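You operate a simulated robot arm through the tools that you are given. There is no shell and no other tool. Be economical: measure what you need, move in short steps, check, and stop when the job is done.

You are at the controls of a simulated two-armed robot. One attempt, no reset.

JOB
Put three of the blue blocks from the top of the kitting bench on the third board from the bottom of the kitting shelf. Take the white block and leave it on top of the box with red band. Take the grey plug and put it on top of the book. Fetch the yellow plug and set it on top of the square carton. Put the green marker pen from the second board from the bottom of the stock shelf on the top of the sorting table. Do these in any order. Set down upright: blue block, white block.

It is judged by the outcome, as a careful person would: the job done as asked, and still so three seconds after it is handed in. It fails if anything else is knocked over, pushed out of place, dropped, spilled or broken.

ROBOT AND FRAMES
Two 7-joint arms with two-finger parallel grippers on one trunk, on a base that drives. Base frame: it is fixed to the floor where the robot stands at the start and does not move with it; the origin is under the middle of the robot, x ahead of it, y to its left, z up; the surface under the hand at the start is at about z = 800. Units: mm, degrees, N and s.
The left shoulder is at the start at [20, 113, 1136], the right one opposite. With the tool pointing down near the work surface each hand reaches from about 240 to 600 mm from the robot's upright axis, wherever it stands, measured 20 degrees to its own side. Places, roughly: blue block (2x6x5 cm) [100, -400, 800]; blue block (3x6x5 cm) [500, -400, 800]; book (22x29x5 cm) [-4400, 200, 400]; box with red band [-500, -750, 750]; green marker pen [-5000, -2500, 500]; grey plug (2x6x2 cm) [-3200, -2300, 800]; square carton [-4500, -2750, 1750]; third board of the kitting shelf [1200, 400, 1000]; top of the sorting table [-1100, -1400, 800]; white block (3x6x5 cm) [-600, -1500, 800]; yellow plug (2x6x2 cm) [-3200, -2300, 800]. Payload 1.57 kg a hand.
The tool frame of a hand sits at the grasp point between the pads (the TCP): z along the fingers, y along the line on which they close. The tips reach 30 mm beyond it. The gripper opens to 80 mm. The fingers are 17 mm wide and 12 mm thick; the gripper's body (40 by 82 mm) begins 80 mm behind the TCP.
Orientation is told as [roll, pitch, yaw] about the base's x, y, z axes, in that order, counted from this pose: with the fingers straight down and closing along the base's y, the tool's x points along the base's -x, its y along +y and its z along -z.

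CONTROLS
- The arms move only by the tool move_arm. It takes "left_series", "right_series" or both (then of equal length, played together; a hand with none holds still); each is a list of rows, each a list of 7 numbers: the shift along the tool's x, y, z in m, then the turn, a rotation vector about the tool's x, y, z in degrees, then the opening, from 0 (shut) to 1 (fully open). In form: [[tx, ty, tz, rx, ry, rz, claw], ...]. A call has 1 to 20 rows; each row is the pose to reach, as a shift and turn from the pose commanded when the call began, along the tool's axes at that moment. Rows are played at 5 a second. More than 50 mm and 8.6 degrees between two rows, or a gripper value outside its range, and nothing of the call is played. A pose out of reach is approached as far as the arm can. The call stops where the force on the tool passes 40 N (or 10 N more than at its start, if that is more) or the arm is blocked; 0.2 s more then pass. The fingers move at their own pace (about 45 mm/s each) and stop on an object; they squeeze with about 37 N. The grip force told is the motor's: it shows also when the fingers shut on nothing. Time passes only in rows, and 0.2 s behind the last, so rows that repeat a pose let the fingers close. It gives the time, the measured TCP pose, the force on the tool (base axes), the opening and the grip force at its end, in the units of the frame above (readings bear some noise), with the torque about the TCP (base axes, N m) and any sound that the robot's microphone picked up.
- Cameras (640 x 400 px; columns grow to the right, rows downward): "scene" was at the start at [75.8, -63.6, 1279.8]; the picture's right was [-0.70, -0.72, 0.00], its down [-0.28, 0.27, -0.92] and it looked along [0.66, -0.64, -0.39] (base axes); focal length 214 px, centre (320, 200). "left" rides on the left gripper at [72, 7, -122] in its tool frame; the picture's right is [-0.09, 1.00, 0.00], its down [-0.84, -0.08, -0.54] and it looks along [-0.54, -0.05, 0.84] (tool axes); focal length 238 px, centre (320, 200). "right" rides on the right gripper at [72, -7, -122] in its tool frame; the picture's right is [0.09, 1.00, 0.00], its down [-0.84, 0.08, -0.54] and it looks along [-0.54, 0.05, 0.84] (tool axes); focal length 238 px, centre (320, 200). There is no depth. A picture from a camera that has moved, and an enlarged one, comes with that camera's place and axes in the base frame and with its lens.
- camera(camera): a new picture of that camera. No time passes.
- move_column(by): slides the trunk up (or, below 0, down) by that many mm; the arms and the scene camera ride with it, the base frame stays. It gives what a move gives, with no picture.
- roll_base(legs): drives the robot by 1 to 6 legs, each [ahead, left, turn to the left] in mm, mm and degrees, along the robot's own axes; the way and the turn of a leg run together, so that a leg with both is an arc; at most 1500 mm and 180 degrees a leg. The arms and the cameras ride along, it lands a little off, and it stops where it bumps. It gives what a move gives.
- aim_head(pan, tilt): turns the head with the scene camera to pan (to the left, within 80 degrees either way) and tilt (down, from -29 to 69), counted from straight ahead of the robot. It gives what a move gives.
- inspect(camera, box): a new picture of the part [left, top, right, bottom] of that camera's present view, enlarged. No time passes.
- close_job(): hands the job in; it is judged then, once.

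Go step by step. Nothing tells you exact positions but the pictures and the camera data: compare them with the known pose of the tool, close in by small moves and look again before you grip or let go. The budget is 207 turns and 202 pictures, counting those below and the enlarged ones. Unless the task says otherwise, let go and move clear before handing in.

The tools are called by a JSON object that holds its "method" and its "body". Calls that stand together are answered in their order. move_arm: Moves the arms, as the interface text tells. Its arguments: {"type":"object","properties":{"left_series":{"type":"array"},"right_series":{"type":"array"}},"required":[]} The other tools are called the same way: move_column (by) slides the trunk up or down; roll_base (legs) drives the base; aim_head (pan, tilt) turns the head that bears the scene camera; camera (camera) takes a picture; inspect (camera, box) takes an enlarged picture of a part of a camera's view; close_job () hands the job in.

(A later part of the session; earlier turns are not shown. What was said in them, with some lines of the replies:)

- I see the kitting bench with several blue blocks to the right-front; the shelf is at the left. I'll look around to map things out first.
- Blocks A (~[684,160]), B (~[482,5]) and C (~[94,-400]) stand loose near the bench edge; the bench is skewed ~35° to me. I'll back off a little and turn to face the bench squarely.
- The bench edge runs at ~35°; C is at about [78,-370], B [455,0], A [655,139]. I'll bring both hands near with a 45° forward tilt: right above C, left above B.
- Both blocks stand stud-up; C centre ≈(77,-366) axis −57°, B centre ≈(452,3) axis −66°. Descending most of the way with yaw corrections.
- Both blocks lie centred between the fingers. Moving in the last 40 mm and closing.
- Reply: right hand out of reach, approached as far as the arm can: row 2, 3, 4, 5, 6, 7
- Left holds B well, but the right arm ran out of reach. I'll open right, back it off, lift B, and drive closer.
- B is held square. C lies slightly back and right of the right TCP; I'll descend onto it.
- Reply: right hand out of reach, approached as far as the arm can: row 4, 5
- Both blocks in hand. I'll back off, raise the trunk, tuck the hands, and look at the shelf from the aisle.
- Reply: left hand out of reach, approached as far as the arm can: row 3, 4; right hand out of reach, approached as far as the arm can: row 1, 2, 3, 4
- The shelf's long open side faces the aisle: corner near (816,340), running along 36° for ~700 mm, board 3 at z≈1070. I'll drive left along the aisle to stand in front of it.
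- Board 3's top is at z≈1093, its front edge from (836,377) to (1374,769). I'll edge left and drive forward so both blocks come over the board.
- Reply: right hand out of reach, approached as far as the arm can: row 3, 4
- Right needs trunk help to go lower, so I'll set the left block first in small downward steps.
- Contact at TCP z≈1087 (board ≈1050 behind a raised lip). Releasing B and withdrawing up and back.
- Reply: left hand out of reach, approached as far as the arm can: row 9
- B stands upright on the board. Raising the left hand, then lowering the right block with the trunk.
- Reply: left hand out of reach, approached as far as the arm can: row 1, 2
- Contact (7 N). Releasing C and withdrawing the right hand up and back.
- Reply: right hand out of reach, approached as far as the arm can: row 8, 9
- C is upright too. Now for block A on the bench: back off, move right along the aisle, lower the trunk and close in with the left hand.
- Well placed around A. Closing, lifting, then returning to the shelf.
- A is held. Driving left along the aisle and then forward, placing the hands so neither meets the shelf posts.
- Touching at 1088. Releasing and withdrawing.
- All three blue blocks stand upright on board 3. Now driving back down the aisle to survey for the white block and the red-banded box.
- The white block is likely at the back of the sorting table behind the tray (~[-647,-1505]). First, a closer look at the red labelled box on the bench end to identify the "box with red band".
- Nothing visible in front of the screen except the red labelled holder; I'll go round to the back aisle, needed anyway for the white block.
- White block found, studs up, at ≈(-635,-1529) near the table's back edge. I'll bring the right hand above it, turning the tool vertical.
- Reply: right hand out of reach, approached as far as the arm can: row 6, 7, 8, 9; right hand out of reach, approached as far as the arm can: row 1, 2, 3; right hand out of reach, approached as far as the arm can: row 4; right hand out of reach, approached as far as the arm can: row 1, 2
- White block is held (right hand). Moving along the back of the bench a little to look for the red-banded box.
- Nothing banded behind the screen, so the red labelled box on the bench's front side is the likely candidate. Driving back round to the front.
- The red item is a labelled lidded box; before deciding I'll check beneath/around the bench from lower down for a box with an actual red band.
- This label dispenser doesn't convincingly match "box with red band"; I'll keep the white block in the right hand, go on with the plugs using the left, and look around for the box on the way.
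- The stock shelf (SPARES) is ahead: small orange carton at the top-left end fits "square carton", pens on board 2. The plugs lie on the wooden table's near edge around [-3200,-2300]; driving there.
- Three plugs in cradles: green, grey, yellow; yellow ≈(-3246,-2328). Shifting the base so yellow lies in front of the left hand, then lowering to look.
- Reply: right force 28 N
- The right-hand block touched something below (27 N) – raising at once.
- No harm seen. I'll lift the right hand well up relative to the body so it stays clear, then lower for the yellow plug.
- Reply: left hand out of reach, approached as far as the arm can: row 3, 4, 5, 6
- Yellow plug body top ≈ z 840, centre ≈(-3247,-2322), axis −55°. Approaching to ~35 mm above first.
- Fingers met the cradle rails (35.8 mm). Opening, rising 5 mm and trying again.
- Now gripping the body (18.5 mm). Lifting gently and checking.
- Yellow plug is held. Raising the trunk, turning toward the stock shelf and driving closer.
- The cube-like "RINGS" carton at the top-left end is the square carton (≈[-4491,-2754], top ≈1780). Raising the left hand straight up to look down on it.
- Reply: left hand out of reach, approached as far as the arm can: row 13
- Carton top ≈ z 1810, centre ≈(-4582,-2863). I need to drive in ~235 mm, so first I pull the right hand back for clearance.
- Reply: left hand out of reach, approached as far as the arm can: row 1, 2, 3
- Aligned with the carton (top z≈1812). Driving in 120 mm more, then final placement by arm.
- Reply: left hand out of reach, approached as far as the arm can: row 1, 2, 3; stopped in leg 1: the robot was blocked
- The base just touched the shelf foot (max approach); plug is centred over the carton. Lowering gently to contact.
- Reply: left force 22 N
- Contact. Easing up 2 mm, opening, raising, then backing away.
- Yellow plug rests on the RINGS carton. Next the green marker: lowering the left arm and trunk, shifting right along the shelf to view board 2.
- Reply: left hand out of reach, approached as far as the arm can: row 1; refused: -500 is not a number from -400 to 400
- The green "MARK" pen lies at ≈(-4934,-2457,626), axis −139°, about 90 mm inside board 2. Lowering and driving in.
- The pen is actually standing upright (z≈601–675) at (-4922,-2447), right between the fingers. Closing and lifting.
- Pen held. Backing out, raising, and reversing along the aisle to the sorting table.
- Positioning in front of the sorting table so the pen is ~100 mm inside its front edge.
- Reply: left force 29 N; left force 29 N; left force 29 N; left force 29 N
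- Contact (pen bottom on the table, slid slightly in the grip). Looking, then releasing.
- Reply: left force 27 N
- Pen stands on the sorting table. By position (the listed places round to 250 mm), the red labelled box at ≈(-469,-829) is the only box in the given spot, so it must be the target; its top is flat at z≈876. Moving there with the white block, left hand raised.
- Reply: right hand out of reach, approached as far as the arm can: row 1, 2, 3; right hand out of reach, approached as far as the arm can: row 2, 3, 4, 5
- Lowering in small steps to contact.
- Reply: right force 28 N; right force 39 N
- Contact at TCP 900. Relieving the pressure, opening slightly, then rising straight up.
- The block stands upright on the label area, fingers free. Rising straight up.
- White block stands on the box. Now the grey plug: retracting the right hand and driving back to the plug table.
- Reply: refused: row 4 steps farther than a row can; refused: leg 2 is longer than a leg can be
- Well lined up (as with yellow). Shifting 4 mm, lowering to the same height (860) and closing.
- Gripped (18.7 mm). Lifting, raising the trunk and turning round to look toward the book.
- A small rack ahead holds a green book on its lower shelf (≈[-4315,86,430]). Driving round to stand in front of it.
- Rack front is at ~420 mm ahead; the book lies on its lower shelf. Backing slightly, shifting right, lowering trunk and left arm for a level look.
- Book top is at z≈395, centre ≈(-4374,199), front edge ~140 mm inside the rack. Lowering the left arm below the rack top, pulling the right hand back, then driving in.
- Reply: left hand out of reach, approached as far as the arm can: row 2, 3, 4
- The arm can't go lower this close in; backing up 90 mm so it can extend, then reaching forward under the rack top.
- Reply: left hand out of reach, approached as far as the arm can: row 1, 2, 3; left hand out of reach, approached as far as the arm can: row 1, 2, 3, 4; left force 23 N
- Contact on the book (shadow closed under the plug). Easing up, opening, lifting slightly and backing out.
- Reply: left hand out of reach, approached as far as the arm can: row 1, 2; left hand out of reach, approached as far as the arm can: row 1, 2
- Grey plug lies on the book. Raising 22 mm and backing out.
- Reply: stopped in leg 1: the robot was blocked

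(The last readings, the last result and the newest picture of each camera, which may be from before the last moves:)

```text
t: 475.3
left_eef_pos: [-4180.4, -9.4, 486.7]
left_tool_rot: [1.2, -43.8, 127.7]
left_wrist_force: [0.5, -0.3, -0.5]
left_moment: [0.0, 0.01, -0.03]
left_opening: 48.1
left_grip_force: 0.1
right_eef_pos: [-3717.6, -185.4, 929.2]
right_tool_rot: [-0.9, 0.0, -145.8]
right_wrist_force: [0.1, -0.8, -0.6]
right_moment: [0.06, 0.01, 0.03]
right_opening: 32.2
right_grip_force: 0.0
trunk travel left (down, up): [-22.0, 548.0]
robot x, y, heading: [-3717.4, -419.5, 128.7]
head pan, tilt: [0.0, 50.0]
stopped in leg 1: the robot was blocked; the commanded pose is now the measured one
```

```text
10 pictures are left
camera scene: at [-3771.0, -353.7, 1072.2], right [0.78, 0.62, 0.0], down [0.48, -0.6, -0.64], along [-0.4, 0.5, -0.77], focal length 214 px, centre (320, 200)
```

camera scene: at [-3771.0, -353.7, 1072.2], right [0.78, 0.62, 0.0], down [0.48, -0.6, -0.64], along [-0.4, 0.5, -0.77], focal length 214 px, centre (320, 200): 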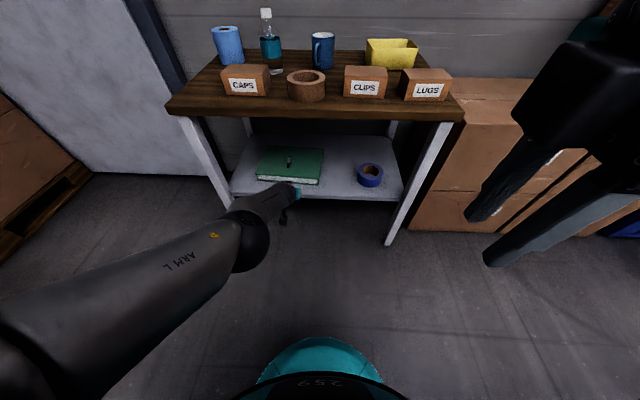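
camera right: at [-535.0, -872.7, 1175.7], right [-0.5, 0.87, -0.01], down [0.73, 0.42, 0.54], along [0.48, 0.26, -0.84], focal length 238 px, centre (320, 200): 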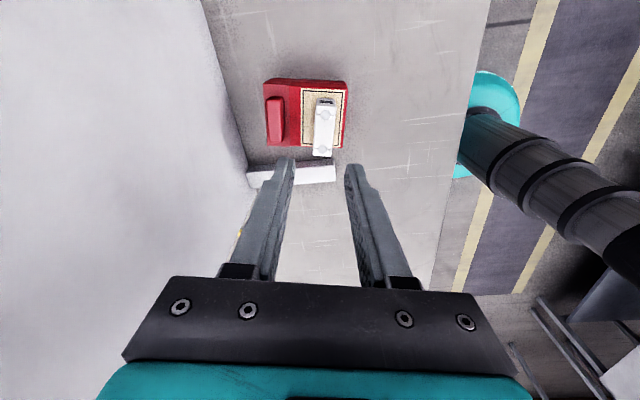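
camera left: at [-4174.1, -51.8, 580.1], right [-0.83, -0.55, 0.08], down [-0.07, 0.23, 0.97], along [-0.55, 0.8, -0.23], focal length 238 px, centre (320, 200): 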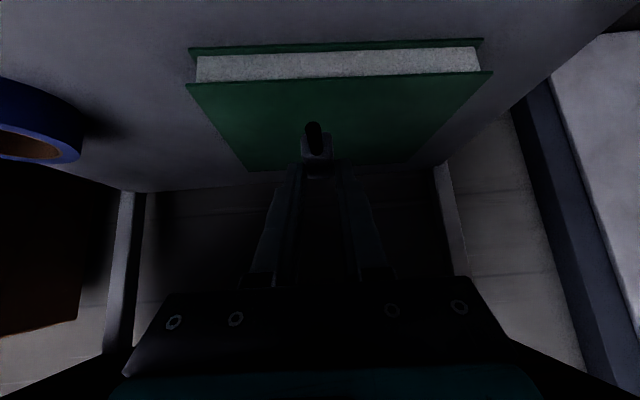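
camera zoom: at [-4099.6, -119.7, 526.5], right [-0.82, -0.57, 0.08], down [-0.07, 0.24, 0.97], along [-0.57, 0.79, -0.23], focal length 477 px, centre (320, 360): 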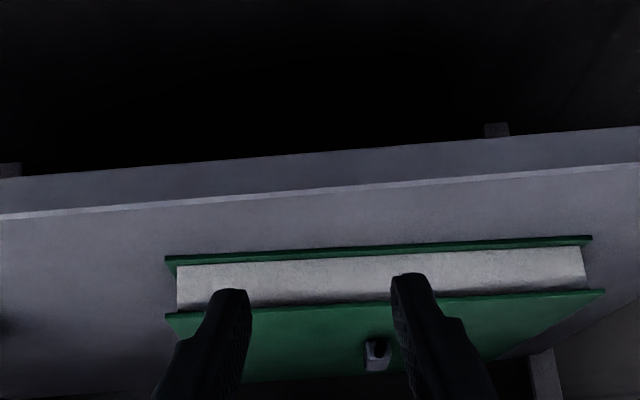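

Plug is on the book, the book undisturbed. The base bumped something behind while backing; I'll move clear and look at what it was.

{"method": "roll_base", "body": {"legs": [[60, 0, 0]]}}

{"method": "move_column", "body": {"by": 350}}

{"method": "roll_base", "body": {"legs": [[0, 0, 100]]}}

{"method": "aim_head", "body": {"pan": 70, "tilt": 35}}

{"method": "camera", "body": {"camera": "scene"}}

```text
t: 476.3
left_eef_pos: [-4218.4, 37.1, 487.7]
left_tool_rot: [1.2, -43.8, 127.5]
left_wrist_force: [0.3, 0.6, 0.5]
left_moment: [0.01, 0.01, -0.02]
left_opening: 48.1
left_grip_force: 0.2
right_eef_pos: [-3754.5, -140.3, 928.7]
right_tool_rot: [-0.9, 0.0, -145.7]
right_wrist_force: [-0.7, 0.2, 0.4]
right_moment: [-0.01, -0.01, 0.02]
right_opening: 31.9
right_grip_force: 0.0
trunk travel left (down, up): [-22.0, 548.0]
robot x, y, heading: [-3752.2, -375.3, 128.4]
head pan, tilt: [0.0, 50.0]
```

```text
t: 478.6
left_eef_pos: [-4209.4, 26.6, 741.0]
left_tool_rot: [1.9, -42.0, 127.0]
left_wrist_force: [0.5, 0.3, -1.1]
left_moment: [-0.01, 0.01, 0.0]
left_opening: 47.9
left_grip_force: 0.0
right_eef_pos: [-3752.1, -141.2, 1196.0]
right_tool_rot: [-0.8, 0.0, -145.7]
right_wrist_force: [0.0, 0.0, 0.0]
right_moment: [-0.01, 0.02, 0.0]
right_opening: 32.1
right_grip_force: 0.1
trunk travel left (down, up): [-288.0, 282.0]
robot x, y, heading: [-3757.4, -376.8, 128.4]
head pan, tilt: [0.0, 50.0]
stopped: the force on the tool passed its limit at 49 N (the readings are from after the stop); the commanded pose is now the measured one
```

```text
t: 483.2
left_eef_pos: [-4074.0, -896.6, 739.4]
left_tool_rot: [1.9, -42.0, -133.2]
left_wrist_force: [-0.5, 0.5, 0.5]
left_moment: [0.0, 0.01, -0.01]
left_opening: 48.0
left_grip_force: 0.0
right_eef_pos: [-3987.0, -417.7, 1194.6]
right_tool_rot: [-0.7, -0.1, -45.9]
right_wrist_force: [0.2, -0.1, 0.0]
right_moment: [-0.01, 0.02, 0.0]
right_opening: 32.1
right_grip_force: 0.0
trunk travel left (down, up): [-288.0, 282.0]
robot x, y, heading: [-3751.3, -375.2, -131.6]
head pan, tilt: [0.0, 50.0]
```

```text
t: 484.6
left_eef_pos: [-4074.5, -894.3, 740.5]
left_tool_rot: [1.9, -42.0, -133.2]
left_wrist_force: [1.1, 0.8, -1.2]
left_moment: [0.02, -0.04, -0.01]
left_opening: 48.1
left_grip_force: 0.1
right_eef_pos: [-3985.9, -418.5, 1194.6]
right_tool_rot: [-0.8, 0.0, -45.9]
right_wrist_force: [0.2, 0.0, -0.3]
right_moment: [-0.01, -0.02, -0.03]
right_opening: 31.9
right_grip_force: 0.0
trunk travel left (down, up): [-288.0, 282.0]
robot x, y, heading: [-3752.3, -378.1, -131.8]
head pan, tilt: [70.0, 35.0]
```

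```text
9 pictures are left
camera scene: at [-3719.0, -461.1, 1359.5], right [-0.88, -0.47, 0.0], down [-0.27, 0.51, -0.82], along [0.39, -0.72, -0.57], focal length 214 px, centre (320, 200)
```

scene: 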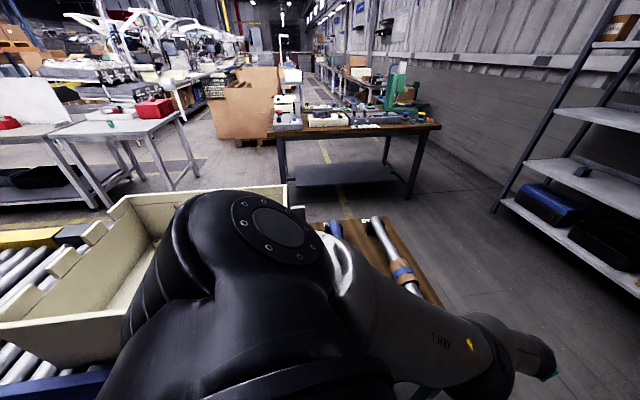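

The hammer table behind looks fine. But raising the trunk touched the rack top with the left hand; checking the rack now.

{"method": "roll_base", "body": {"legs": [[0, 0, -50]]}}

{"method": "aim_head", "body": {"pan": -45, "tilt": 40}}

{"method": "camera", "body": {"camera": "scene"}}

```text
t: 487.3
left_eef_pos: [-4357.1, -462.9, 740.1]
left_tool_rot: [1.8, -42.0, 176.7]
left_wrist_force: [-0.7, 0.4, 0.8]
left_moment: [-0.02, 0.0, -0.04]
left_opening: 48.2
left_grip_force: 0.1
right_eef_pos: [-3934.8, -224.1, 1194.7]
right_tool_rot: [-0.8, 0.0, -96.1]
right_wrist_force: [-0.6, 0.3, 0.0]
right_moment: [0.0, 0.02, -0.02]
right_opening: 32.0
right_grip_force: 0.0
trunk travel left (down, up): [-288.0, 282.0]
robot x, y, heading: [-3754.2, -377.9, 178.0]
head pan, tilt: [70.0, 35.0]
```

```text
t: 489.2
left_eef_pos: [-4357.5, -462.1, 739.9]
left_tool_rot: [1.9, -42.0, 176.7]
left_wrist_force: [-0.1, 0.3, 0.5]
left_moment: [0.0, 0.01, 0.0]
left_opening: 48.2
left_grip_force: 0.1
right_eef_pos: [-3934.0, -223.7, 1195.2]
right_tool_rot: [-0.8, 0.0, -96.1]
right_wrist_force: [0.4, 0.2, -0.4]
right_moment: [-0.04, 0.0, 0.03]
right_opening: 32.0
right_grip_force: 0.1
trunk travel left (down, up): [-288.0, 282.0]
robot x, y, heading: [-3753.8, -376.6, 178.1]
head pan, tilt: [-45.0, 40.0]
```

```text
8 pictures are left
camera scene: at [-3822.0, -313.6, 1351.9], right [0.73, 0.68, 0.0], down [0.44, -0.47, -0.77], along [-0.52, 0.56, -0.64], focal length 214 px, centre (320, 200)
```

scene: 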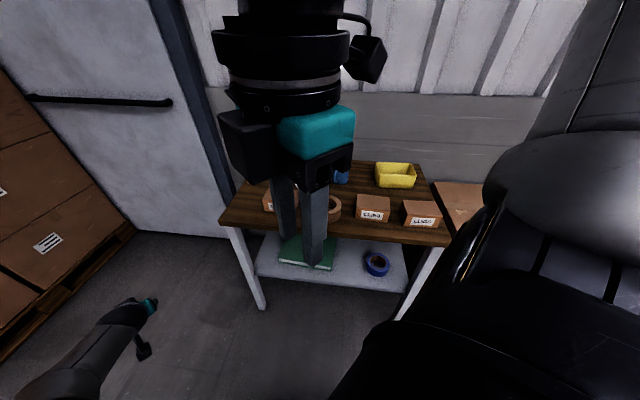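

{"method": "roll_base", "body": {"legs": [[0, 0, 28]]}}

{"method": "aim_head", "body": {"pan": -76, "tilt": 35}}

{"method": "camera", "body": {"camera": "scene"}}

```text
t: 491.1
left_eef_pos: [-4245.7, -737.8, 739.4]
left_tool_rot: [1.9, -42.0, -155.2]
left_wrist_force: [0.1, 0.7, 0.4]
left_moment: [-0.03, -0.02, 0.02]
left_opening: 47.8
left_grip_force: 0.1
right_eef_pos: [-3983.8, -328.9, 1193.9]
right_tool_rot: [-0.9, 0.0, -67.9]
right_wrist_force: [-0.4, 0.4, -0.7]
right_moment: [0.0, -0.01, -0.01]
right_opening: 32.1
right_grip_force: 0.1
trunk travel left (down, up): [-288.0, 282.0]
robot x, y, heading: [-3752.4, -376.8, -153.6]
head pan, tilt: [-45.0, 40.0]
```

```text
t: 492.0
left_eef_pos: [-4246.0, -736.1, 738.6]
left_tool_rot: [1.9, -41.9, -155.2]
left_wrist_force: [0.0, 0.4, 0.7]
left_moment: [-0.01, -0.04, 0.02]
left_opening: 48.0
left_grip_force: 0.0
right_eef_pos: [-3985.9, -328.2, 1194.5]
right_tool_rot: [-0.7, 0.0, -67.9]
right_wrist_force: [-1.1, -0.6, 1.0]
right_moment: [-0.02, -0.01, -0.02]
right_opening: 32.0
right_grip_force: 0.1
trunk travel left (down, up): [-288.0, 282.0]
robot x, y, heading: [-3752.6, -379.2, -153.7]
head pan, tilt: [-76.0, 35.0]
```

```text
7 pictures are left
camera scene: at [-3819.9, -313.3, 1359.5], right [0.76, 0.65, 0.0], down [0.37, -0.44, -0.82], along [-0.53, 0.62, -0.57], focal length 214 px, centre (320, 200)
```

scene: 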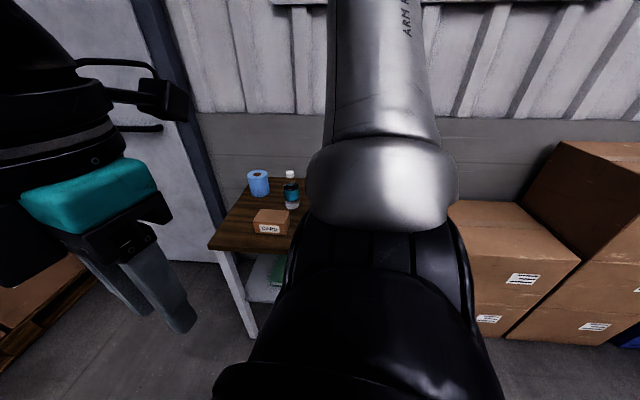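

The rack and everything on it stand undisturbed, and the hands are empty and clear. All five tasks are done as far as I can see, so I'm handing in.

{"method": "close_job", "body": {}}

```text
The job is handed in.
```

I finished and handed in all five tasks, but I'm not certain I used the right box for the white block.

- **Blue blocks:** three are upright on the third board of the kitting shelf.
- **White block:** it stands upright on the red box marked "LABEL" on the kitting bench. I never saw a box with an obvious red band. This was the only box at the place you listed, so I took it as the target.
- **Yellow plug:** it is on the small cube-shaped "RINGS" carton on top of the stock shelf, which I took to be the square carton.
- **Grey plug:** it is on top of the green book.
- **Green marker pen:** it stands on the sorting table.

**Bumps:**
- The base touched the stock shelf and something behind me near the book rack.
- The left hand pressed up against that rack's top.
- The white block was briefly pressed onto the wooden table while I held it.

The pictures I took afterwards showed nothing knocked over or moved.
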